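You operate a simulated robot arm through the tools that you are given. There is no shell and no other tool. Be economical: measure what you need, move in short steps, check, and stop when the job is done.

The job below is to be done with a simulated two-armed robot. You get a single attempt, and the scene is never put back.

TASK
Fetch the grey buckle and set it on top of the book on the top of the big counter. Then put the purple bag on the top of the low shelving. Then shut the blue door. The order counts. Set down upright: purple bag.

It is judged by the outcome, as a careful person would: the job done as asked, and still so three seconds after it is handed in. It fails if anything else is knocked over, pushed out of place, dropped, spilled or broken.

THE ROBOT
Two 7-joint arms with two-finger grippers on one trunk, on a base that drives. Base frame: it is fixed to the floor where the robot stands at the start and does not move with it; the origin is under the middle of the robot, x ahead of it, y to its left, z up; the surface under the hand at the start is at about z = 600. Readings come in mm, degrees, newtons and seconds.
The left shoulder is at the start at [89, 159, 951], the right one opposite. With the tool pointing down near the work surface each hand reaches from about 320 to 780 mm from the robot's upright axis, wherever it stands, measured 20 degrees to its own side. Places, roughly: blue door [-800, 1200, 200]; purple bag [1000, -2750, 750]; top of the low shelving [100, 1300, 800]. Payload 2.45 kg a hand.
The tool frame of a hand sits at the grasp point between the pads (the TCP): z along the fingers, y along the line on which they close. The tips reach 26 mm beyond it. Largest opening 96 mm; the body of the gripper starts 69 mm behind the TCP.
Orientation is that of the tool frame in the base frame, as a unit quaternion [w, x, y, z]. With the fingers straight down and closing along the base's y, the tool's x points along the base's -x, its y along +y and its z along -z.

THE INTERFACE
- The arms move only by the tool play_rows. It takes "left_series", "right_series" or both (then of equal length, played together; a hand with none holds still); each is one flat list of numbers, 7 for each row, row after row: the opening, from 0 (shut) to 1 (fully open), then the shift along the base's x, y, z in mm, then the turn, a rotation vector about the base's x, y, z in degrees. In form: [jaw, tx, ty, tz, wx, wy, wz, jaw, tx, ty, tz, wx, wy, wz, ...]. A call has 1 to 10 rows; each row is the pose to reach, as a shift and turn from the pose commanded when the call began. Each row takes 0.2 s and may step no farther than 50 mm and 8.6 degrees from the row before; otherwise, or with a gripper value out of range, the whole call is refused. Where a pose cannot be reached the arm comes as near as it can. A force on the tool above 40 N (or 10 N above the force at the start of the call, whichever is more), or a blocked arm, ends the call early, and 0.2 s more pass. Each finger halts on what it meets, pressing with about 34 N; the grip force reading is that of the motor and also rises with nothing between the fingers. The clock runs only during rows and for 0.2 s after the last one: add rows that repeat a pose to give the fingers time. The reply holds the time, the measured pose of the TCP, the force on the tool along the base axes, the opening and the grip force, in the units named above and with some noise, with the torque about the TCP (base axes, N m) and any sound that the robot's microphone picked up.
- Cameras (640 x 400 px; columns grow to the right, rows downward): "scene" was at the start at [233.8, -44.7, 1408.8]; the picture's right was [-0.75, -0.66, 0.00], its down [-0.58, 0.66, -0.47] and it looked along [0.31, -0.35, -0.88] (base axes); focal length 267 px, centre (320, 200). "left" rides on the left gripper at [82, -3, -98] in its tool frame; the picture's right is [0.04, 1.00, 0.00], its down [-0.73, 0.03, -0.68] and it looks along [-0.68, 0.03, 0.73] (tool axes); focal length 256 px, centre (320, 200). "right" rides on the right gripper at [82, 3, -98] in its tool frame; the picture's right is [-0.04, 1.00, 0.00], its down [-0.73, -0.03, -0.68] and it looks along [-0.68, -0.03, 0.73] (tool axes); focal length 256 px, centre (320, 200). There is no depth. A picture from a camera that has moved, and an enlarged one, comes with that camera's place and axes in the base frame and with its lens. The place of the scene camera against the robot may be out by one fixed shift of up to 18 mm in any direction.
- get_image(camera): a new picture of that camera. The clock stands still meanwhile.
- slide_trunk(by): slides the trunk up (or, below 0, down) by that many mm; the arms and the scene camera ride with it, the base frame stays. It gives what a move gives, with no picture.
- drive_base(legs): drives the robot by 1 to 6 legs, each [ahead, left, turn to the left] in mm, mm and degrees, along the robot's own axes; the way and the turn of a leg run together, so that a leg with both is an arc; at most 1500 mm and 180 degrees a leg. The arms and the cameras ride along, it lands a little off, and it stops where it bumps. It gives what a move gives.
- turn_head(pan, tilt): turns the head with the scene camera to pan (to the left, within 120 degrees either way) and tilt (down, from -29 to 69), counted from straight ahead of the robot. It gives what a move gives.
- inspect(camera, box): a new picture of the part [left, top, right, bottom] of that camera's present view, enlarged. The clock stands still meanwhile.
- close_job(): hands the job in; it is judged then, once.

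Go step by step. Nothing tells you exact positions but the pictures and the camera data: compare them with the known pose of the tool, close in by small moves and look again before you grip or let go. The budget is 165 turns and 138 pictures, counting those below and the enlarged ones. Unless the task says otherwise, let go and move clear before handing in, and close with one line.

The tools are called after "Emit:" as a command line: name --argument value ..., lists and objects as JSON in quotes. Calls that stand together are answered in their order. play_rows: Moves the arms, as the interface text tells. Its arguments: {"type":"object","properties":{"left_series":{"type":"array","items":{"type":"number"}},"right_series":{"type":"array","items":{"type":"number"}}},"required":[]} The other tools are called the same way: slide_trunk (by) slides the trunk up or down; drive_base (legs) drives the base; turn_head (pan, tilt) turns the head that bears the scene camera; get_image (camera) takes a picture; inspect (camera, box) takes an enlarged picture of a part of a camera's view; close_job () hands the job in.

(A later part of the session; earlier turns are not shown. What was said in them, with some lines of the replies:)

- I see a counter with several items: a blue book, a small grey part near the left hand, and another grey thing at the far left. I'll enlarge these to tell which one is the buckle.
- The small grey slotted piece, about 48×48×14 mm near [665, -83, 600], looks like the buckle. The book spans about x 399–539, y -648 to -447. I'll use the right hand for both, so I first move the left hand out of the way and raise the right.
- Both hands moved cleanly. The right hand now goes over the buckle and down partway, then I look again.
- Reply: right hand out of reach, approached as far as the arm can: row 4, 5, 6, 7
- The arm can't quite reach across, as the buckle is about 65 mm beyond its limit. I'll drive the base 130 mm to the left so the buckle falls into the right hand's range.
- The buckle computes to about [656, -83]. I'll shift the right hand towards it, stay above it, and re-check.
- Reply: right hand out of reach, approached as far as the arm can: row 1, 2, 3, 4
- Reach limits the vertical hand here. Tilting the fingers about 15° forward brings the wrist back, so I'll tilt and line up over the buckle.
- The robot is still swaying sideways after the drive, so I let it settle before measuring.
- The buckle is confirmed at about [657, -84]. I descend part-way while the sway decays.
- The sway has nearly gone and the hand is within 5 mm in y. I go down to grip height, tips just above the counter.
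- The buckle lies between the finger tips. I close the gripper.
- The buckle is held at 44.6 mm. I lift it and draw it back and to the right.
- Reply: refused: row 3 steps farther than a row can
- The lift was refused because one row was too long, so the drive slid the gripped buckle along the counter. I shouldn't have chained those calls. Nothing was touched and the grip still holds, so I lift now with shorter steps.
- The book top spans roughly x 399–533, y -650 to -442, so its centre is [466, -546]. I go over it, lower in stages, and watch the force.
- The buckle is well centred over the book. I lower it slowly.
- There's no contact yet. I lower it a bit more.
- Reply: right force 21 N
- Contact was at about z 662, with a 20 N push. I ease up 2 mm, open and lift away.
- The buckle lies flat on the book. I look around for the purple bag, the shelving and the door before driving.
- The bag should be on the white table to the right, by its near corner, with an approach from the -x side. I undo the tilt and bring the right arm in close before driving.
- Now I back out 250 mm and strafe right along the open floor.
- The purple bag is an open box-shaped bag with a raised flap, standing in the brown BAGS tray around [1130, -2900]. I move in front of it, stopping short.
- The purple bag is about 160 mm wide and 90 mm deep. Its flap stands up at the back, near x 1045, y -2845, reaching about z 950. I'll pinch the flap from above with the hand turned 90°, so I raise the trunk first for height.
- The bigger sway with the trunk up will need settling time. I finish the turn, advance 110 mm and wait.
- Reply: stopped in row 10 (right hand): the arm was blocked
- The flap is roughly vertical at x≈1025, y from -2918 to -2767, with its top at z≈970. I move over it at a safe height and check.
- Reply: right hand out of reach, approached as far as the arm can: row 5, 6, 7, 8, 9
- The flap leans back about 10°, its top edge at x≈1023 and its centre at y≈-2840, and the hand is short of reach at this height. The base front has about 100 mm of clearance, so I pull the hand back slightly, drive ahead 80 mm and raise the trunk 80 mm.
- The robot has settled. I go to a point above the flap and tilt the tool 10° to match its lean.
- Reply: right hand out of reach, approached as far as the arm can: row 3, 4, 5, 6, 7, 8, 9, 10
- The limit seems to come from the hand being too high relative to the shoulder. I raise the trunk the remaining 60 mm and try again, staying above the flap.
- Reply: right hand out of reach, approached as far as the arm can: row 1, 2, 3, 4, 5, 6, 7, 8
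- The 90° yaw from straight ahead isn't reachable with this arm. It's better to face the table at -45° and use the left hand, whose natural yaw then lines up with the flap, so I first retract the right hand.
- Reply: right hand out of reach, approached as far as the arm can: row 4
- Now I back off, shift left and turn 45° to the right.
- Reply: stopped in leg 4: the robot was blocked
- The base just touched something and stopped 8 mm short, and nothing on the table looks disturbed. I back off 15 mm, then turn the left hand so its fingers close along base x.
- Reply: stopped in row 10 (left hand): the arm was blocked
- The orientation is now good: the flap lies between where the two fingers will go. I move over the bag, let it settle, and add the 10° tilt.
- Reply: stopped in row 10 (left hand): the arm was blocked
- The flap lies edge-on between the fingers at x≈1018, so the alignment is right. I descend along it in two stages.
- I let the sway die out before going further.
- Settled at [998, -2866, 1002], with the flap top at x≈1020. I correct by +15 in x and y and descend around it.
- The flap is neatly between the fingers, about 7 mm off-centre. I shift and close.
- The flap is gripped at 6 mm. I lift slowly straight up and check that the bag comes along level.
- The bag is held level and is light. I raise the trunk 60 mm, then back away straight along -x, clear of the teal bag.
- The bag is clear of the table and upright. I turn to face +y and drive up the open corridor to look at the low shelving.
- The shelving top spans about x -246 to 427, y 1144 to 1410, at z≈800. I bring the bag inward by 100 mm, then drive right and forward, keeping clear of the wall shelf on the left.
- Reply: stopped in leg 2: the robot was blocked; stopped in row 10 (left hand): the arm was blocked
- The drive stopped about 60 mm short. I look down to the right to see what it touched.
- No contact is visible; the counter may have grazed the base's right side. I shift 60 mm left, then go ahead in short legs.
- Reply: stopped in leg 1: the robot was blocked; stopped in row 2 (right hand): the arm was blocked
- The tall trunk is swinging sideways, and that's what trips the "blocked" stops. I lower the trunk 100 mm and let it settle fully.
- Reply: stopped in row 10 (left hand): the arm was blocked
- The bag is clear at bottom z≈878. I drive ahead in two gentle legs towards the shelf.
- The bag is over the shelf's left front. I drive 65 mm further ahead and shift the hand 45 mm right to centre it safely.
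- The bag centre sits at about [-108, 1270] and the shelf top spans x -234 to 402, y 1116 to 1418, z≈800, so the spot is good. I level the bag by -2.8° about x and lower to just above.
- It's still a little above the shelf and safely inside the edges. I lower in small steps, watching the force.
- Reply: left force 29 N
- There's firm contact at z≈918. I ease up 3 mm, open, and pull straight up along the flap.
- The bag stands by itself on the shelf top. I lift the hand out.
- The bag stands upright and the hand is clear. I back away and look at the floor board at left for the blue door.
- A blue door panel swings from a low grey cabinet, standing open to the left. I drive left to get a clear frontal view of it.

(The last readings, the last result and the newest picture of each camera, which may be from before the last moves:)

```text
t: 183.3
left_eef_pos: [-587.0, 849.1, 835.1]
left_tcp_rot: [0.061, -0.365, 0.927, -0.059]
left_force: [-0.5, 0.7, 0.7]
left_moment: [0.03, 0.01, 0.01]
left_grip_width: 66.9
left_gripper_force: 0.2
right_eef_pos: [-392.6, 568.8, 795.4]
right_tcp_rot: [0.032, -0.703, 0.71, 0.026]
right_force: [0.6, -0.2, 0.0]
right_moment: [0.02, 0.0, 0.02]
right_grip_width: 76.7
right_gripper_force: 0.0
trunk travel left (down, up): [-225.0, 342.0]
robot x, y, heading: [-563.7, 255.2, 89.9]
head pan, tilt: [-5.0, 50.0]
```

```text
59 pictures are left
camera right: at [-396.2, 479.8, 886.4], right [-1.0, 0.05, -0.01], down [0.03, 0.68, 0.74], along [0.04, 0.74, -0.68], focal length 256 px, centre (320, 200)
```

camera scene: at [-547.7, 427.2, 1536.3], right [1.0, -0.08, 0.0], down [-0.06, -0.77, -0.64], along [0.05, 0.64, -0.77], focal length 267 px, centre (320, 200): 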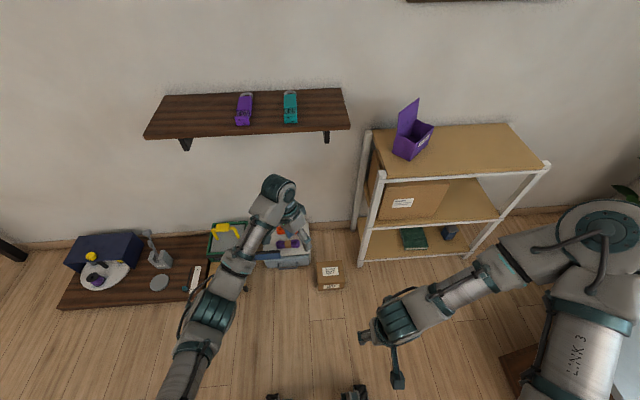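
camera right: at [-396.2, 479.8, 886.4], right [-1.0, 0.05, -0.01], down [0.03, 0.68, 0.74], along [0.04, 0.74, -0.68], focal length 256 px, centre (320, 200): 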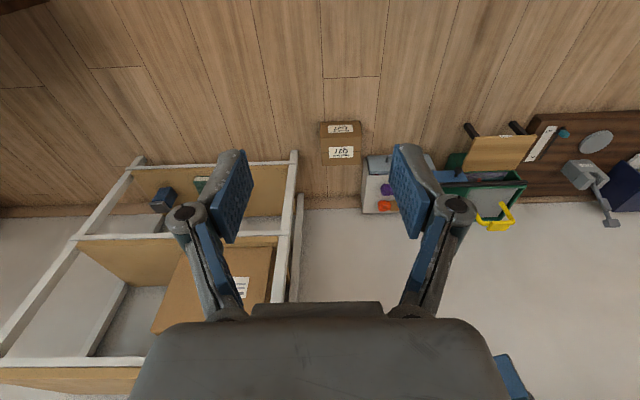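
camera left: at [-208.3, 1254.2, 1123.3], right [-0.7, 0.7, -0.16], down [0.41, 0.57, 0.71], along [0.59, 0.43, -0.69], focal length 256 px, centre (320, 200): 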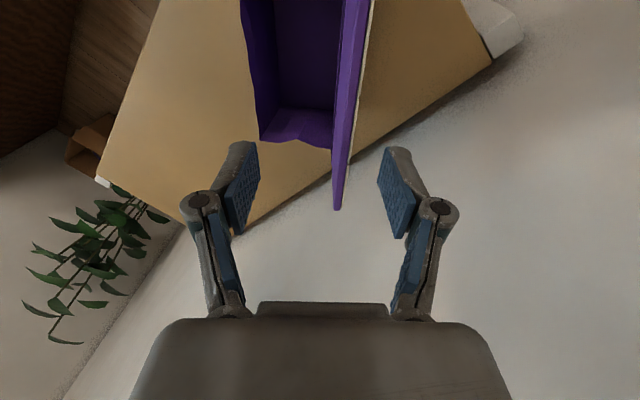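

The left arm blocks the view, so I swing it aside to the left and back.

Emit:
play_rows --left_series '[0.7, -30, -25, 0, 0, 0, 0, 0.7, -60, -50, 0, 0, 0, 0, 0.7, -90, -75, 0, 0, 0, 0, 0.7, -120, -100, 0, 0, 0, 0, 0.7, -150, -125, 0, 0, 0, 0, 0.7, -180, -150, 0, 0, 0, 0, 0.7, -210, -180, 0, 0, 0, 0, 0.7, -240, -200, 0, 0, 0, 0]'

Emit:
turn_head --pan 5 --tilt 45

Emit:
get_image --camera "scene"

Emit:
inspect --camera "scene" --box '[200, 180, 400, 320]'

```text
t: 185.1
left_eef_pos: [-827.6, 645.9, 836.2]
left_tcp_rot: [0.063, -0.364, 0.928, -0.059]
left_force: [-0.9, -0.5, 0.4]
left_moment: [0.01, -0.01, -0.01]
left_grip_width: 67.2
left_gripper_force: 0.1
right_eef_pos: [-391.7, 567.4, 795.9]
right_tcp_rot: [0.033, -0.705, 0.708, 0.024]
right_force: [-0.3, -0.1, 0.0]
right_moment: [0.0, 0.02, -0.04]
right_grip_width: 76.9
right_gripper_force: 0.0
trunk travel left (down, up): [-225.0, 342.0]
robot x, y, heading: [-562.9, 256.9, 90.2]
head pan, tilt: [-5.0, 50.0]
```

```text
t: 185.8
left_eef_pos: [-826.9, 647.7, 834.6]
left_tcp_rot: [0.061, -0.366, 0.927, -0.059]
left_force: [-0.4, 0.3, 0.0]
left_moment: [-0.01, 0.01, 0.02]
left_grip_width: 67.3
left_gripper_force: 0.1
right_eef_pos: [-391.8, 568.7, 795.2]
right_tcp_rot: [0.032, -0.705, 0.708, 0.024]
right_force: [-0.3, 0.2, 0.0]
right_moment: [0.01, 0.04, -0.01]
right_grip_width: 76.8
right_gripper_force: 0.1
trunk travel left (down, up): [-225.0, 342.0]
robot x, y, heading: [-559.4, 254.3, 90.4]
head pan, tilt: [5.0, 45.0]
```

```text
58 pictures are left
camera scene: at [-564.4, 430.1, 1543.3], right [1.0, 0.09, 0.0], down [0.07, -0.71, -0.7], along [-0.06, 0.7, -0.71], focal length 267 px, centre (320, 200)
```

scene: 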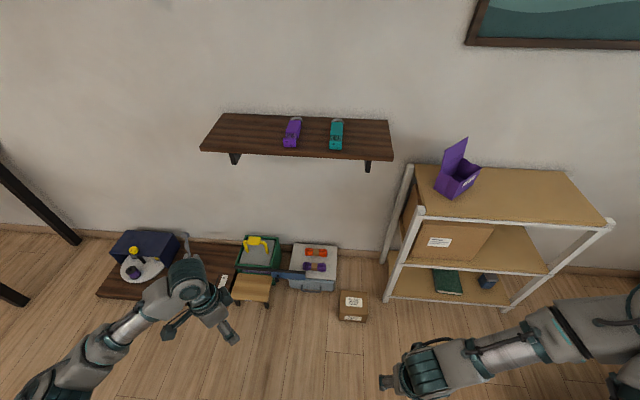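

```text
2.86 times, centred on (300, 250) of scene
camera zoom: at [-564.4, 430.1, 1543.3], right [1.0, 0.09, 0.0], down [0.07, -0.71, -0.7], along [-0.06, 0.7, -0.71], focal length 762 px, centre (377, 57)
```

zoom: 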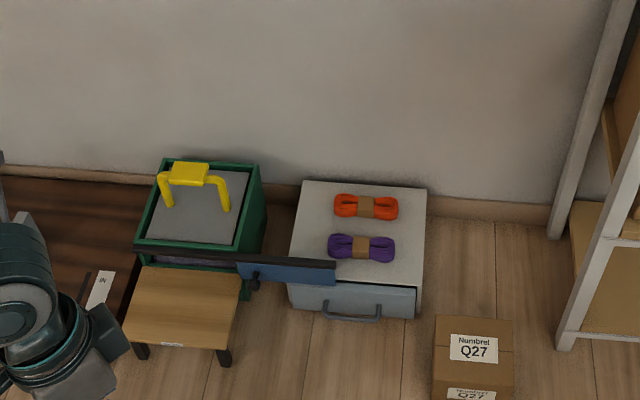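

The blue panel looks like a sliding door on a dark rail in front of the green box, slid open to the right. It needs to be moved left. I drive nearer for a closer look.

Emit:
drive_base --legs '[[0, 100, 0], [280, 0, 0]]'

Emit:
turn_head --pan 15 --tilt 60

Emit:
get_image --camera "scene"

Emit:
get_image --camera "right"

```text
t: 188.5
left_eef_pos: [-908.1, 930.2, 839.0]
left_tcp_rot: [0.054, -0.363, 0.929, -0.056]
left_force: [0.1, 1.2, 0.2]
left_moment: [-0.02, 0.11, -0.03]
left_grip_width: 67.0
left_gripper_force: 0.1
right_eef_pos: [-474.5, 852.8, 792.7]
right_tcp_rot: [0.029, -0.702, 0.711, 0.031]
right_force: [0.8, -0.6, 0.7]
right_moment: [0.03, 0.07, 0.02]
right_grip_width: 76.9
right_gripper_force: 0.0
trunk travel left (down, up): [-225.0, 342.0]
robot x, y, heading: [-658.1, 533.6, 90.2]
head pan, tilt: [5.0, 45.0]
```

```text
t: 189.3
left_eef_pos: [-909.8, 926.9, 840.1]
left_tcp_rot: [0.057, -0.362, 0.929, -0.055]
left_force: [0.9, 1.0, -0.2]
left_moment: [0.01, 0.06, -0.02]
left_grip_width: 67.3
left_gripper_force: 0.1
right_eef_pos: [-476.1, 856.3, 794.1]
right_tcp_rot: [0.036, -0.698, 0.715, 0.034]
right_force: [0.9, 0.5, 0.3]
right_moment: [0.02, 0.01, 0.0]
right_grip_width: 76.8
right_gripper_force: 0.0
trunk travel left (down, up): [-225.0, 342.0]
robot x, y, heading: [-656.8, 540.0, 90.4]
head pan, tilt: [15.0, 60.0]
```

```text
56 pictures are left
camera scene: at [-686.0, 694.9, 1523.6], right [0.97, 0.26, 0.01], down [0.23, -0.84, -0.49], along [-0.12, 0.48, -0.87], focal length 267 px, centre (320, 200)
```

scene: 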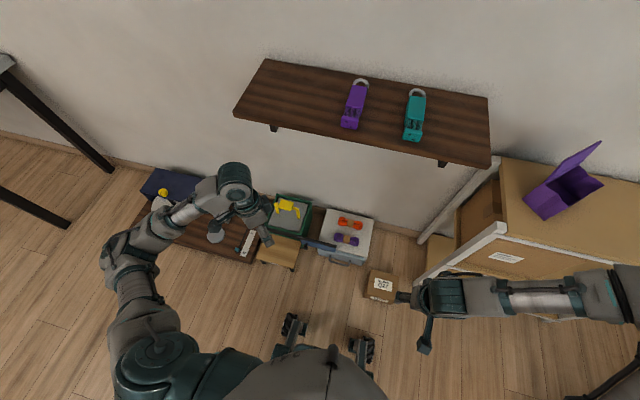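

```text
55 pictures are left
camera right: at [-481.3, 766.0, 883.5], right [-1.0, 0.06, 0.0], down [0.05, 0.66, 0.75], along [0.05, 0.75, -0.66], focal length 256 px, centre (320, 200)
```

right: 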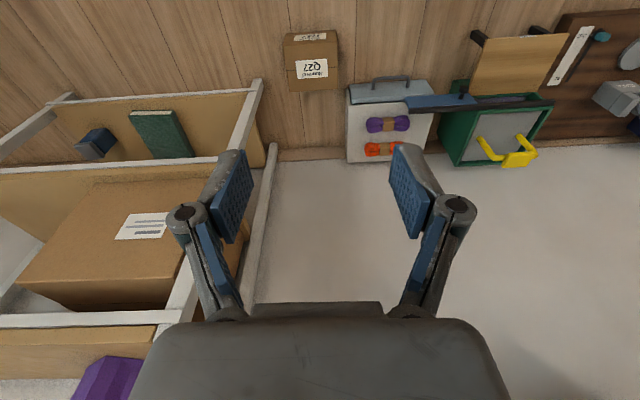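

Emit:
inspect --camera "scene" --box '[240, 180, 400, 300]'

Emit:
inspect --camera "right" --box '[340, 20, 580, 180]'

```text
3.33 times, centred on (320, 240) of scene
camera zoom: at [-686.0, 694.9, 1523.6], right [0.97, 0.26, 0.01], down [0.23, -0.84, -0.49], along [-0.12, 0.48, -0.87], focal length 889 px, centre (320, 67)
```

zoom: 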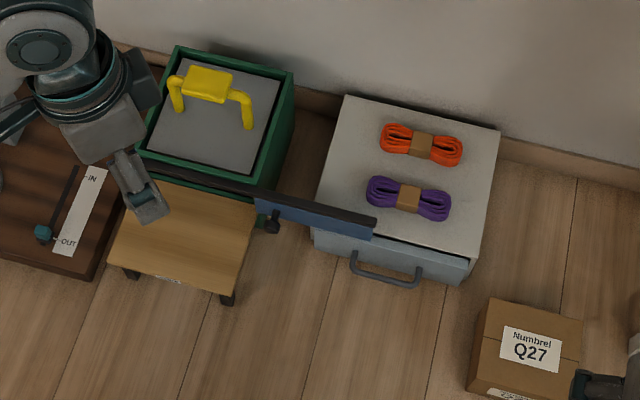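

```text
2.50 times, centred on (460, 100) of right
camera zoom: at [-481.3, 766.0, 883.5], right [-1.0, 0.06, 0.0], down [0.05, 0.66, 0.75], along [0.05, 0.75, -0.66], focal length 640 px, centre (-30, 450)
```

zoom: 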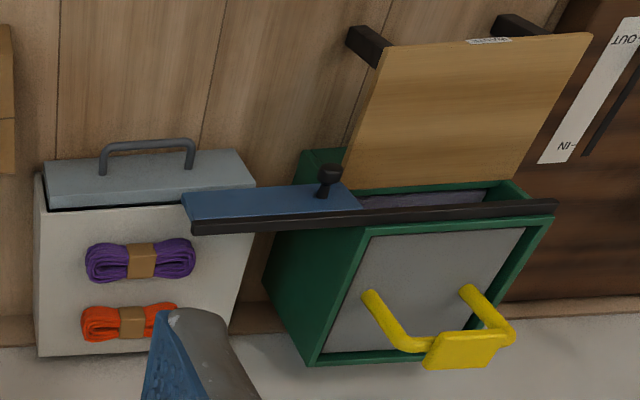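

This confirms a sliding door hung on a dark rail: door x about -909 to -712, z 128–200, y≈1165, with a knob near [-876, 1137, 155]. It must slide about 200 mm left. I lower the trunk, straighten the left hand and take a close look at the knob and the bench.

Emit:
slide_trunk --by -200

Emit:
play_rows --left_series '[0.3, 0, 0, 0, 0, 0, 8, 0, 0, 0, 0, 0, 0, 16, 0, 0, 0, 0, 0, 0, 24, 0, 0, 0, 0, 0, 0, 32, 0, 0, 0, 0, 0, 0, 40, 0, 0, 0, 0, 0, 0, 47, 0, 0, 0, 0, 0, 0, 47]'

Emit:
play_rows --left_series '[0, 10, 0, -30, -2, 3, 0, 0, 20, 0, -70, -4, 6.3, 0, 0, 30, 0, -110, -4, 6.3, 0, 0, 40, 0, -150, -4, 6.3, 0, 0, 40, 0, -180, -4, 6.3, 0, 0, 40, 0, -180, -4, 6.3, 0]'

Emit:
get_image --camera "left"

```text
t: 191.4
left_eef_pos: [-921.5, 926.6, 638.5]
left_tcp_rot: [0.062, -0.363, 0.928, -0.057]
left_force: [-0.1, 0.1, -0.4]
left_moment: [0.04, -0.03, 0.04]
left_grip_width: 67.2
left_gripper_force: 0.1
right_eef_pos: [-484.6, 812.9, 511.5]
right_tcp_rot: [-0.092, -0.693, 0.708, -0.102]
right_force: [1.1, -0.2, -0.4]
right_moment: [0.03, 0.02, 0.01]
right_grip_width: 76.7
right_gripper_force: 0.0
trunk travel left (down, up): [-25.0, 542.0]
robot x, y, heading: [-661.6, 541.2, 90.1]
head pan, tilt: [15.0, 60.0]
```

```text
t: 193.1
left_eef_pos: [-916.6, 934.2, 639.3]
left_tcp_rot: [0.074, -0.704, 0.706, -0.03]
left_force: [-0.1, 0.1, 0.5]
left_moment: [-0.01, -0.08, -0.02]
left_grip_width: 0.0
left_gripper_force: 28.6
left hand out of reach, approached as far as the arm can: row 6, 7
right_eef_pos: [-480.1, 812.9, 510.7]
right_tcp_rot: [-0.094, -0.693, 0.708, -0.1]
right_force: [0.8, 0.9, -0.2]
right_moment: [0.0, -0.03, -0.01]
right_grip_width: 76.8
right_gripper_force: 0.1
trunk travel left (down, up): [-25.0, 542.0]
robot x, y, heading: [-661.5, 537.0, 90.1]
head pan, tilt: [15.0, 60.0]
```

```text
t: 194.4
left_eef_pos: [-870.5, 932.4, 460.3]
left_tcp_rot: [0.01, -0.705, 0.709, -0.014]
left_force: [-0.1, 0.3, 0.6]
left_moment: [0.03, -0.04, -0.02]
left_grip_width: 0.2
left_gripper_force: 29.0
right_eef_pos: [-475.2, 812.8, 509.6]
right_tcp_rot: [-0.095, -0.693, 0.708, -0.1]
right_force: [1.0, -0.3, -0.8]
right_moment: [0.04, 0.02, -0.02]
right_grip_width: 76.8
right_gripper_force: 0.0
trunk travel left (down, up): [-25.0, 542.0]
robot x, y, heading: [-654.6, 539.5, 90.2]
head pan, tilt: [15.0, 60.0]
```

```text
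52 pictures are left
camera left: at [-871.4, 853.1, 559.7], right [-1.0, -0.04, -0.03], down [-0.05, 0.74, 0.67], along [0.0, 0.67, -0.74], focal length 256 px, centre (320, 200)
```

left: 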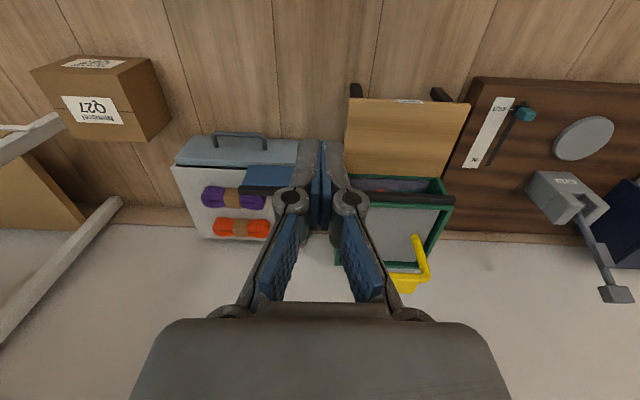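

The hand hides the knob. I move it right and lower for a flatter side view.

Emit:
play_rows --left_series '[0, 45, -5, 0, 0, 0, 0, 0, 85, -10, -15, 0, 0, 0, 0, 120, -20, -50, 0, 0, 0, 0, 140, -20, -90, 0, 0, 0, 0, 150, -20, -130, 0, 0, 0, 0, 150, -20, -150, 0, 0, 0, 0, 150, -20, -150, 0, 0, 0]'

Emit:
inspect --camera "left" --box '[320, 60, 600, 260]'

```text
refused: row 3 steps farther than a row can; nothing moved
```

```text
2.00 times, centred on (460, 160) of left
camera zoom: at [-871.4, 853.1, 559.7], right [-1.0, -0.04, -0.03], down [-0.05, 0.74, 0.67], along [0.0, 0.67, -0.74], focal length 512 px, centre (40, 280)
```

zoom: 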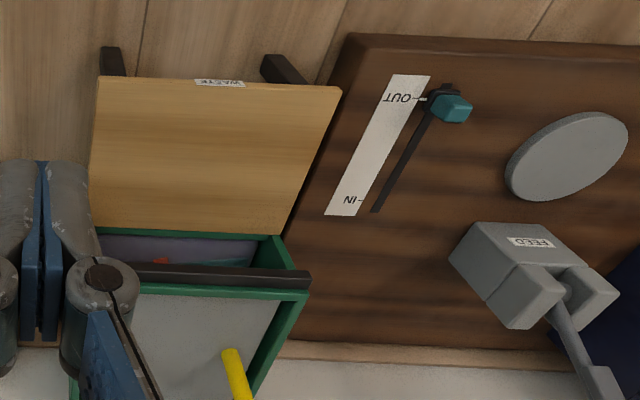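

Emit:
play_rows --left_series '[0, 40, -5, 0, 0, 0, 0, 0, 75, -10, -15, 0, 0, 0, 0, 105, -15, -45, 0, 0, 0, 0, 130, -20, -80, 0, 0, 0, 0, 145, -20, -120, 0, 0, 0, 0, 150, -20, -150, 0, 0, 0, 0, 150, -20, -150, 0, 0, 0]'

Emit:
get_image --camera "left"

```text
t: 196.1
left_eef_pos: [-720.3, 912.5, 311.7]
left_tcp_rot: [0.01, -0.705, 0.709, -0.014]
left_force: [0.3, -0.3, 0.4]
left_moment: [0.0, 0.03, 0.0]
left_grip_width: 0.0
left_gripper_force: 28.4
right_eef_pos: [-475.5, 812.9, 508.6]
right_tcp_rot: [-0.096, -0.693, 0.708, -0.099]
right_force: [-0.7, 0.5, -0.3]
right_moment: [-0.01, 0.01, 0.0]
right_grip_width: 76.8
right_gripper_force: 0.0
trunk travel left (down, up): [-25.0, 542.0]
robot x, y, heading: [-660.6, 538.2, 90.2]
head pan, tilt: [15.0, 60.0]
```

```text
50 pictures are left
camera left: at [-721.2, 833.7, 409.9], right [-1.0, -0.04, -0.03], down [-0.05, 0.74, 0.67], along [0.0, 0.67, -0.74], focal length 256 px, centre (320, 200)
```

left: 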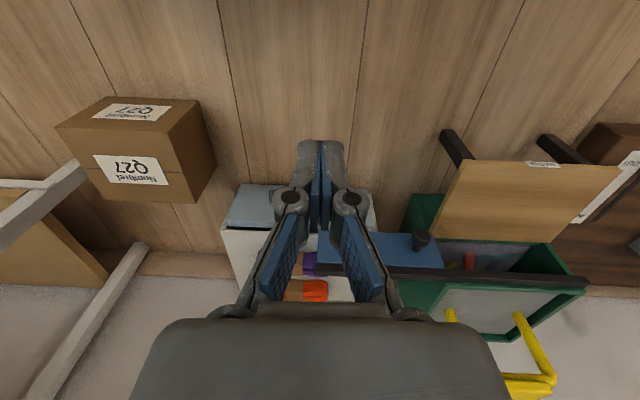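

Emit:
inspect --camera "left" --box '[360, 120, 600, 320]'

```text
2.00 times, centred on (480, 220) of left
camera zoom: at [-721.2, 833.7, 409.9], right [-1.0, -0.04, -0.03], down [-0.05, 0.74, 0.67], along [0.0, 0.67, -0.74], focal length 512 px, centre (0, 160)
```

zoom: 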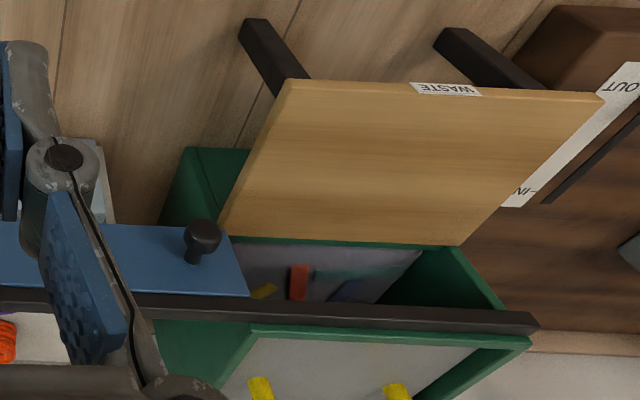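

The geometry is clear. The bench top is at z≈119, and the knob at z≈160 (y 1126–1158) passes over it, so a closed fingertip can push the knob left. The robot needs to stand further left and closer first.

Emit:
play_rows --left_series '[0, 0, 0, 40, 0, 0, 0, 0, 0, 0, 80, 0, 0, 0, 0, 0, 0, 100, 0, 0, 0]'

Emit:
drive_base --legs '[[0, 190, 0], [110, 0, 0]]'

Emit:
play_rows --left_series '[0, 0, 0, 0, 0, 0, 0, 0, 0, 0, 0, 0, 0, 0, 0, 0, 0, 0, 0, 0, 0, 0, 0, 0, 0, 0, 0, 0, 0, 0, 0, 0, 0, 0, 0, 0, 0, 0, 0, 0, 0, 0, 0, 0, 0, 0, 0, 0, 0]'

Emit:
get_image --camera "left"

Emit:
get_image --camera "scene"

```text
t: 196.8
left_eef_pos: [-722.4, 913.0, 410.5]
left_tcp_rot: [0.009, -0.705, 0.709, -0.013]
left_force: [-0.2, 0.2, 0.1]
left_moment: [-0.03, -0.02, -0.01]
left_grip_width: 0.1
left_gripper_force: 28.6
right_eef_pos: [-475.9, 813.4, 508.7]
right_tcp_rot: [-0.096, -0.693, 0.708, -0.1]
right_force: [-0.2, -0.3, -1.3]
right_moment: [0.04, 0.01, 0.0]
right_grip_width: 76.6
right_gripper_force: 0.1
trunk travel left (down, up): [-25.0, 542.0]
robot x, y, heading: [-655.6, 539.0, 90.3]
head pan, tilt: [15.0, 60.0]
```

```text
t: 199.2
left_eef_pos: [-911.9, 1024.1, 409.8]
left_tcp_rot: [0.009, -0.706, 0.708, -0.013]
left_force: [0.4, -0.9, -0.3]
left_moment: [0.03, -0.02, -0.01]
left_grip_width: 0.1
left_gripper_force: 28.3
right_eef_pos: [-666.5, 924.8, 508.0]
right_tcp_rot: [-0.097, -0.694, 0.707, -0.099]
right_force: [-1.1, 0.0, -0.2]
right_moment: [0.0, 0.01, 0.02]
right_grip_width: 76.7
right_gripper_force: 0.0
trunk travel left (down, up): [-25.0, 542.0]
robot x, y, heading: [-845.4, 651.7, 90.0]
head pan, tilt: [15.0, 60.0]
```

```text
t: 200.8
left_eef_pos: [-912.0, 1020.7, 412.2]
left_tcp_rot: [0.012, -0.706, 0.708, -0.011]
left_force: [-0.2, -0.1, 0.2]
left_moment: [0.04, -0.02, 0.01]
left_grip_width: 0.0
left_gripper_force: 28.3
right_eef_pos: [-666.3, 925.9, 508.7]
right_tcp_rot: [-0.091, -0.691, 0.711, -0.095]
right_force: [-1.0, 0.5, -0.1]
right_moment: [-0.03, 0.01, -0.01]
right_grip_width: 76.9
right_gripper_force: 0.0
trunk travel left (down, up): [-25.0, 542.0]
robot x, y, heading: [-848.1, 649.0, 90.4]
head pan, tilt: [15.0, 60.0]
```

```text
48 pictures are left
camera left: at [-912.2, 941.8, 511.4], right [-1.0, -0.04, -0.03], down [-0.05, 0.73, 0.68], along [0.0, 0.68, -0.73], focal length 256 px, centre (320, 200)
```

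left: 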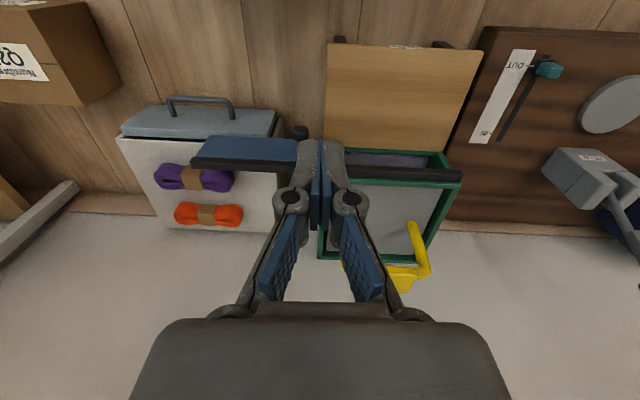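

```text
47 pictures are left
camera scene: at [-859.6, 1030.9, 1276.3], right [0.96, 0.26, 0.0], down [0.23, -0.84, -0.5], along [-0.13, 0.48, -0.87], focal length 267 px, centre (320, 200)
```

scene: 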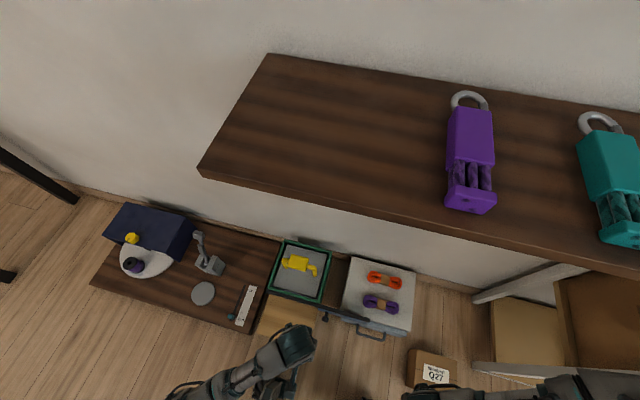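

The knob is confirmed at about [-877, 1130, 160]. I position the closed fingers to its right and in front of the door, first above.

Emit:
play_rows --left_series '[0, 30, 25, 0, 0, 0, 0, 0, 60, 50, -20, 0, 0, 0, 0, 79, 75, -50, 0, 0, 0, 0, 79, 100, -85, 0, 0, 0, 0, 79, 113, -125, 0, 0, 0, 0, 79, 115, -165, 0, 0, 0, 0, 79, 115, -165, 0, 0, 0]'

Emit:
get_image --camera "left"

```text
t: 202.4
left_eef_pos: [-832.7, 1135.3, 248.1]
left_tcp_rot: [0.011, -0.706, 0.708, -0.012]
left_force: [0.1, -0.5, -0.1]
left_moment: [0.0, -0.01, -0.02]
left_grip_width: 0.0
left_gripper_force: 28.3
right_eef_pos: [-666.3, 927.4, 508.0]
right_tcp_rot: [-0.09, -0.692, 0.71, -0.095]
right_force: [0.3, -0.4, -0.1]
right_moment: [0.03, 0.01, 0.01]
right_grip_width: 76.5
right_gripper_force: 0.1
trunk travel left (down, up): [-25.0, 542.0]
robot x, y, heading: [-852.8, 648.6, 90.2]
head pan, tilt: [15.0, 60.0]
```

```text
46 pictures are left
camera left: at [-832.7, 1056.7, 346.9], right [-1.0, -0.04, -0.03], down [-0.05, 0.73, 0.68], along [0.0, 0.68, -0.73], focal length 256 px, centre (320, 200)
```

left: 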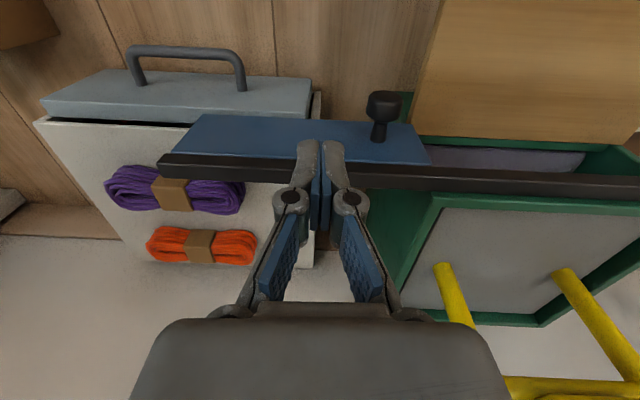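

The finger is directly right of the knob and just in front of the rail. I lower it to knob height.

Emit:
play_rows --left_series '[0, 0, -1, -25, 0, 0, 0, 0, 0, -1, -50, 0, 0, 0, 0, 0, -1, -70, 0, 0, 0, 0, 0, -1, -81, 0, 0, 0, 0, 0, -1, -81, 0, 0, 0]'

Emit:
get_image --camera "left"

```text
t: 203.6
left_eef_pos: [-834.0, 1135.6, 165.0]
left_tcp_rot: [0.012, -0.707, 0.707, -0.011]
left_force: [-0.3, 0.4, -0.1]
left_moment: [-0.02, -0.03, 0.02]
left_grip_width: 0.0
left_gripper_force: 28.3
right_eef_pos: [-666.9, 926.6, 508.1]
right_tcp_rot: [-0.09, -0.692, 0.71, -0.095]
right_force: [-0.5, -0.2, 0.8]
right_moment: [-0.02, -0.02, -0.02]
right_grip_width: 77.0
right_gripper_force: 0.1
trunk travel left (down, up): [-25.0, 542.0]
robot x, y, heading: [-847.2, 646.0, 90.4]
head pan, tilt: [15.0, 60.0]
```

```text
45 pictures are left
camera left: at [-833.1, 1056.2, 264.9], right [-1.0, -0.04, -0.03], down [-0.05, 0.73, 0.68], along [0.0, 0.68, -0.73], focal length 256 px, centre (320, 200)
```

left: 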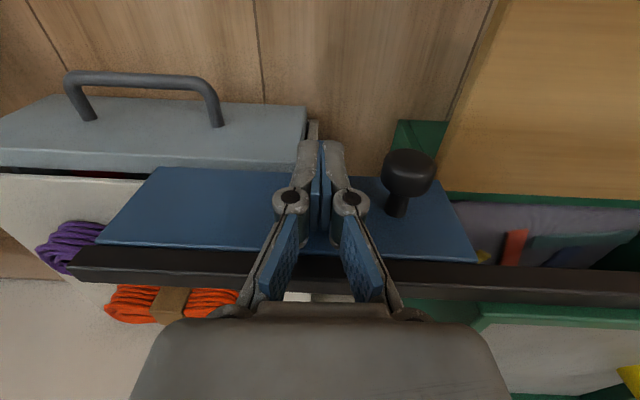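

All clear: the fingertips are level with the knob. I push left gently.

Emit:
play_rows --left_series '[0, -15, 0, 0, 0, 0, 0, 0, -30, 0, 0, 0, 0, 0, 0, -42, 0, 0, 0, 0, 0, 0, -54, 0, 0, 0, 0, 0, 0, -66, 0, 0, 0, 0, 0, 0, -78, 0, 0, 0, 0, 0, 0, -90, 0, 0, 0, 0, 0]'

Emit:
get_image --camera "left"

```text
t: 205.2
left_eef_pos: [-923.9, 1136.5, 167.1]
left_tcp_rot: [0.013, -0.706, 0.708, -0.012]
left_force: [0.5, -0.1, 0.2]
left_moment: [0.0, 0.01, 0.01]
left_grip_width: 0.0
left_gripper_force: 28.4
right_eef_pos: [-667.3, 926.6, 508.3]
right_tcp_rot: [-0.09, -0.692, 0.71, -0.095]
right_force: [-1.1, -0.1, -0.7]
right_moment: [-0.02, -0.02, 0.02]
right_grip_width: 77.0
right_gripper_force: 0.1
trunk travel left (down, up): [-25.0, 542.0]
robot x, y, heading: [-845.7, 646.5, 90.1]
head pan, tilt: [15.0, 60.0]
```

```text
44 pictures are left
camera left: at [-923.8, 1056.1, 264.9], right [-1.0, -0.04, -0.03], down [-0.05, 0.73, 0.68], along [0.0, 0.68, -0.73], focal length 256 px, centre (320, 200)
```

left: 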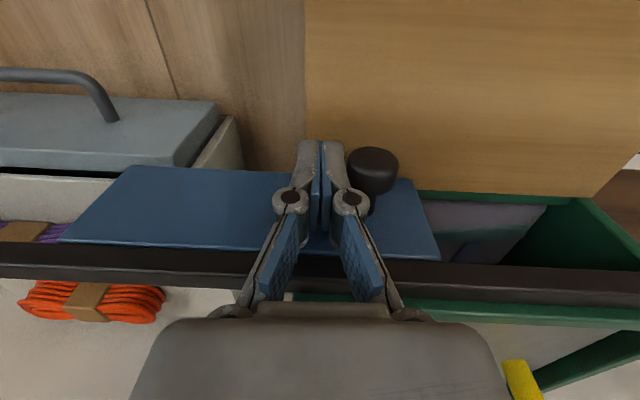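

The door slides easily. I keep pushing.

Emit:
play_rows --left_series '[0, -14, 0, 0, 0, 0, 0, 0, -28, 0, 0, 0, 0, 0, 0, -42, 0, 0, 0, 0, 0, 0, -56, 0, 0, 0, 0, 0, 0, -70, 0, 0, 0, 0, 0, 0, -84, 0, 0, 0, 0, 0, 0, -96, 0, 0, 0, 0, 0, 0, -108, 0, 0, 0, 0, 0]'

Emit:
get_image --camera "left"

```text
t: 207.0
left_eef_pos: [-1032.3, 1134.3, 166.3]
left_tcp_rot: [0.011, -0.706, 0.708, -0.012]
left_force: [0.3, -0.4, 0.1]
left_moment: [0.0, 0.08, 0.01]
left_grip_width: 0.0
left_gripper_force: 28.6
right_eef_pos: [-665.5, 927.8, 507.7]
right_tcp_rot: [-0.091, -0.691, 0.711, -0.094]
right_force: [-0.4, -0.7, -1.2]
right_moment: [0.02, -0.01, -0.01]
right_grip_width: 76.8
right_gripper_force: 0.0
trunk travel left (down, up): [-25.0, 542.0]
robot x, y, heading: [-849.5, 645.0, 90.3]
head pan, tilt: [15.0, 60.0]
```

```text
43 pictures are left
camera left: at [-1031.8, 1055.6, 265.3], right [-1.0, -0.04, -0.03], down [-0.05, 0.73, 0.68], along [0.0, 0.68, -0.73], focal length 256 px, centre (320, 200)
```

left: 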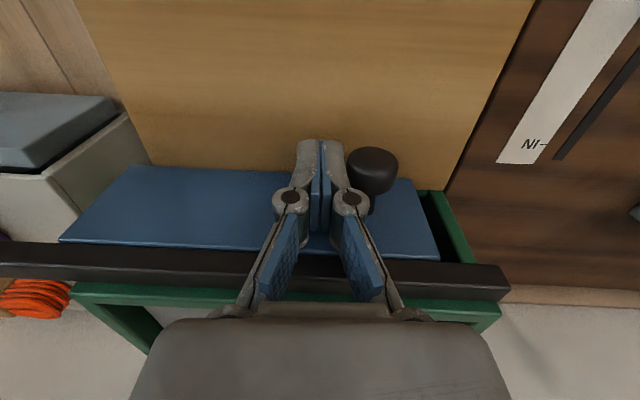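

About 30 mm remain to the left frame. I push in smaller steps and watch for the stop.

Emit:
play_rows --left_series '[0, -8, 0, 0, 0, 0, 0, 0, -16, 0, 0, 0, 0, 0, 0, -22, 0, 0, 0, 0, 0, 0, -27, 0, 0, 0, 0, 0, 0, -32, 0, 0, 0, 0, 0]'

Emit:
get_image --camera "left"

```text
t: 208.3
left_eef_pos: [-1052.9, 1133.7, 170.3]
left_tcp_rot: [0.02, -0.705, 0.709, -0.015]
left_force: [5.1, -1.7, 4.2]
left_moment: [0.02, 0.03, 0.03]
left_grip_width: 0.0
left_gripper_force: 28.8
right_eef_pos: [-665.3, 930.3, 509.3]
right_tcp_rot: [-0.085, -0.689, 0.714, -0.091]
right_force: [0.0, 0.8, 0.1]
right_moment: [-0.02, -0.02, 0.0]
right_grip_width: 76.6
right_gripper_force: 0.0
trunk travel left (down, up): [-25.0, 542.0]
robot x, y, heading: [-846.0, 650.8, 90.1]
head pan, tilt: [15.0, 60.0]
stopped in row 5 (left hand): the force on the tool passed its limit at 41 N (the readings are from after the stop); the commanded pose is now the measured one
```

```text
42 pictures are left
camera left: at [-1055.8, 1054.5, 267.7], right [-1.0, -0.03, -0.05], down [-0.06, 0.73, 0.68], along [0.01, 0.68, -0.73], focal length 256 px, centre (320, 200)
```

left: 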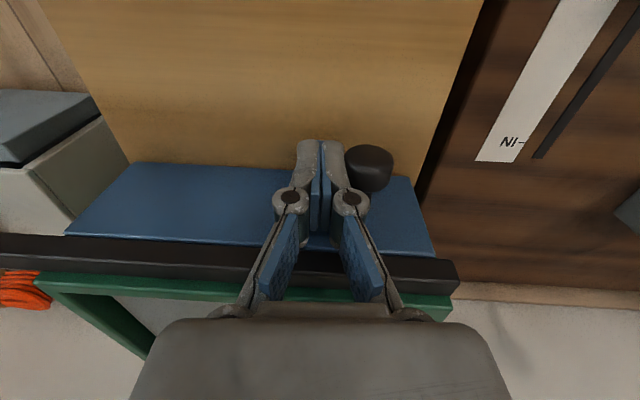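

The door hit its end stop and now covers the whole opening. I ease off the knob and lift the hand away.

Emit:
play_rows --left_series '[0, 10, 0, 0, 0, 0, 0, 0, 20, -5, 10, 0, 0, 0, 0, 20, -20, 45, 0, 0, 0, 0, 20, -40, 85, 0, 0, 0, 0, 20, -70, 120, 0, 0, 0, 0, 20, -100, 155, 0, 0, 0, 0, 20, -130, 190, 0, 0, 0]'

Emit:
get_image --camera "left"

Emit:
inspect --camera "scene" --box '[180, 210, 440, 390]'

```text
t: 209.9
left_eef_pos: [-1034.3, 1004.1, 360.2]
left_tcp_rot: [0.018, -0.705, 0.709, -0.015]
left_force: [0.0, 0.3, 0.0]
left_moment: [0.0, 0.01, -0.02]
left_grip_width: 0.0
left_gripper_force: 28.5
right_eef_pos: [-665.8, 928.5, 508.9]
right_tcp_rot: [-0.086, -0.688, 0.715, -0.092]
right_force: [-0.1, -0.5, -0.3]
right_moment: [0.01, 0.01, -0.05]
right_grip_width: 76.8
right_gripper_force: 0.0
trunk travel left (down, up): [-25.0, 542.0]
robot x, y, heading: [-845.9, 647.8, 90.2]
head pan, tilt: [15.0, 60.0]
```

```text
41 pictures are left
camera left: at [-1036.3, 923.8, 458.3], right [-1.0, -0.03, -0.05], down [-0.06, 0.73, 0.68], along [0.01, 0.68, -0.73], focal length 256 px, centre (320, 200)
```

left: 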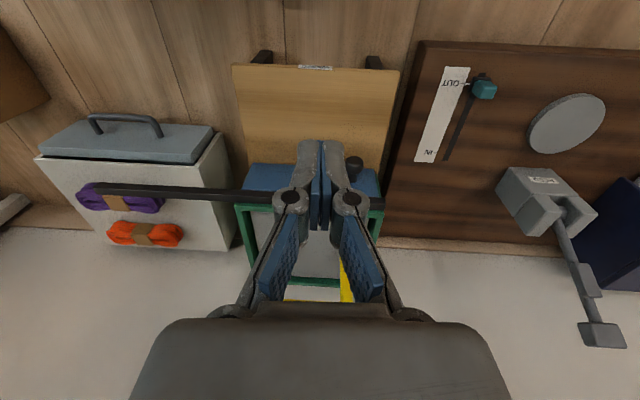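

```text
2.22 times, centred on (310, 300) of scene
camera zoom: at [-858.6, 1029.9, 1276.6], right [0.96, 0.26, 0.0], down [0.23, -0.84, -0.5], along [-0.13, 0.48, -0.87], focal length 592 px, centre (342, -22)
```

zoom: 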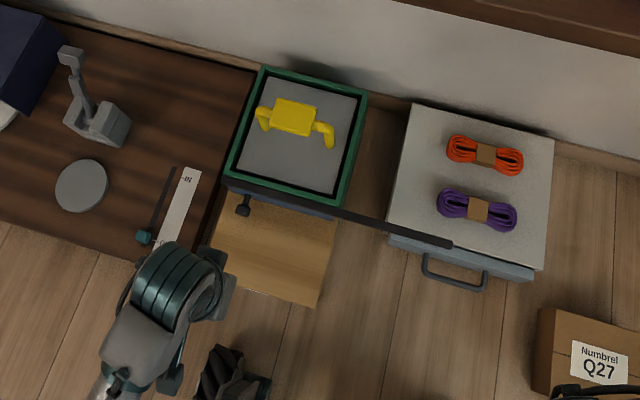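

The door is fully shut and nothing else has moved. I back away and make a final check of the bag and the buckle.

Emit:
drive_base --legs '[[-300, 0, 0]]'

Emit:
turn_head --pan -50 --tilt 25

Emit:
get_image --camera "scene"

Emit:
turn_head --pan -115 --tilt 20

Emit:
get_image --camera "scene"

```text
t: 211.9
left_eef_pos: [-1032.3, 703.5, 359.3]
left_tcp_rot: [0.018, -0.704, 0.71, -0.015]
left_force: [0.3, 0.6, 0.9]
left_moment: [-0.02, -0.04, 0.03]
left_grip_width: 0.0
left_gripper_force: 28.5
right_eef_pos: [-663.9, 625.9, 510.0]
right_tcp_rot: [-0.085, -0.688, 0.715, -0.092]
right_force: [-0.7, 0.3, -0.5]
right_moment: [-0.01, -0.01, -0.01]
right_grip_width: 76.8
right_gripper_force: 0.0
trunk travel left (down, up): [-25.0, 542.0]
robot x, y, heading: [-848.4, 344.9, 89.8]
head pan, tilt: [15.0, 60.0]
```

```text
t: 213.3
left_eef_pos: [-1031.8, 701.7, 361.5]
left_tcp_rot: [0.021, -0.703, 0.711, -0.015]
left_force: [0.6, 0.7, 0.1]
left_moment: [0.02, -0.04, 0.0]
left_grip_width: 0.0
left_gripper_force: 28.2
right_eef_pos: [-665.2, 629.0, 508.7]
right_tcp_rot: [-0.08, -0.685, 0.719, -0.088]
right_force: [0.1, -0.2, -0.6]
right_moment: [0.01, -0.01, 0.03]
right_grip_width: 76.9
right_gripper_force: 0.0
trunk travel left (down, up): [-25.0, 542.0]
robot x, y, heading: [-843.2, 348.9, 89.9]
head pan, tilt: [-50.0, 25.0]
```

```text
39 pictures are left
camera scene: at [-768.8, 723.8, 1326.4], right [0.64, -0.77, 0.0], down [-0.32, -0.28, -0.9], along [0.69, 0.58, -0.43], focal length 267 px, centre (320, 200)
```

scene: 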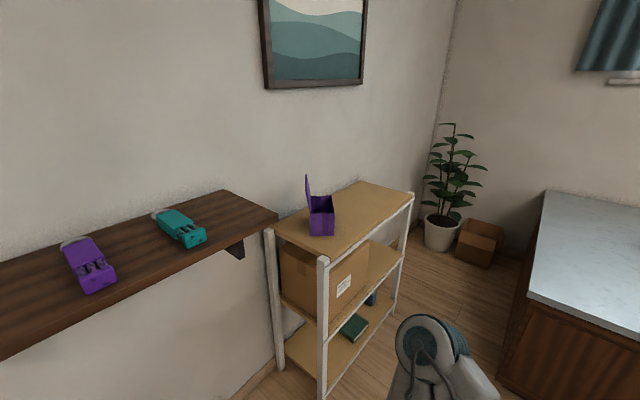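

```text
t: 214.7
left_eef_pos: [-1031.9, 702.1, 360.6]
left_tcp_rot: [0.02, -0.704, 0.71, -0.013]
left_force: [0.2, 0.6, -0.2]
left_moment: [0.01, -0.02, 0.02]
left_grip_width: 0.2
left_gripper_force: 28.5
right_eef_pos: [-662.9, 628.7, 508.8]
right_tcp_rot: [-0.081, -0.686, 0.718, -0.088]
right_force: [-0.1, 0.1, 0.4]
right_moment: [0.01, -0.02, 0.0]
right_grip_width: 76.7
right_gripper_force: 0.1
trunk travel left (down, up): [-25.0, 542.0]
robot x, y, heading: [-845.1, 345.1, 90.0]
head pan, tilt: [-115.0, 20.0]
```

```text
38 pictures are left
camera scene: at [-754.9, 625.2, 1335.1], right [-0.42, -0.91, 0.01], down [-0.31, 0.14, -0.94], along [0.85, -0.4, -0.34], focal length 267 px, centre (320, 200)
```

scene: 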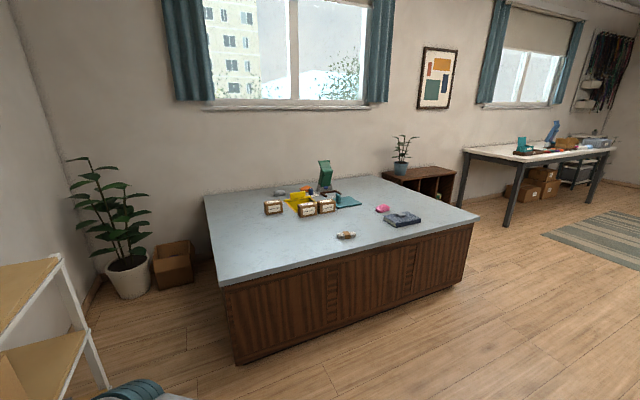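

The bag stands upright on the low shelving, the buckle is on the book, the blue door is shut, and both hands are clear. I hand the job in.

Emit:
close_job

```text
The job is handed in.
```

The grey buckle is on the book on the big counter, the purple bag stands upright on top of the low shelving, and the blue door is shut. All three were done in that order and have been handed in.
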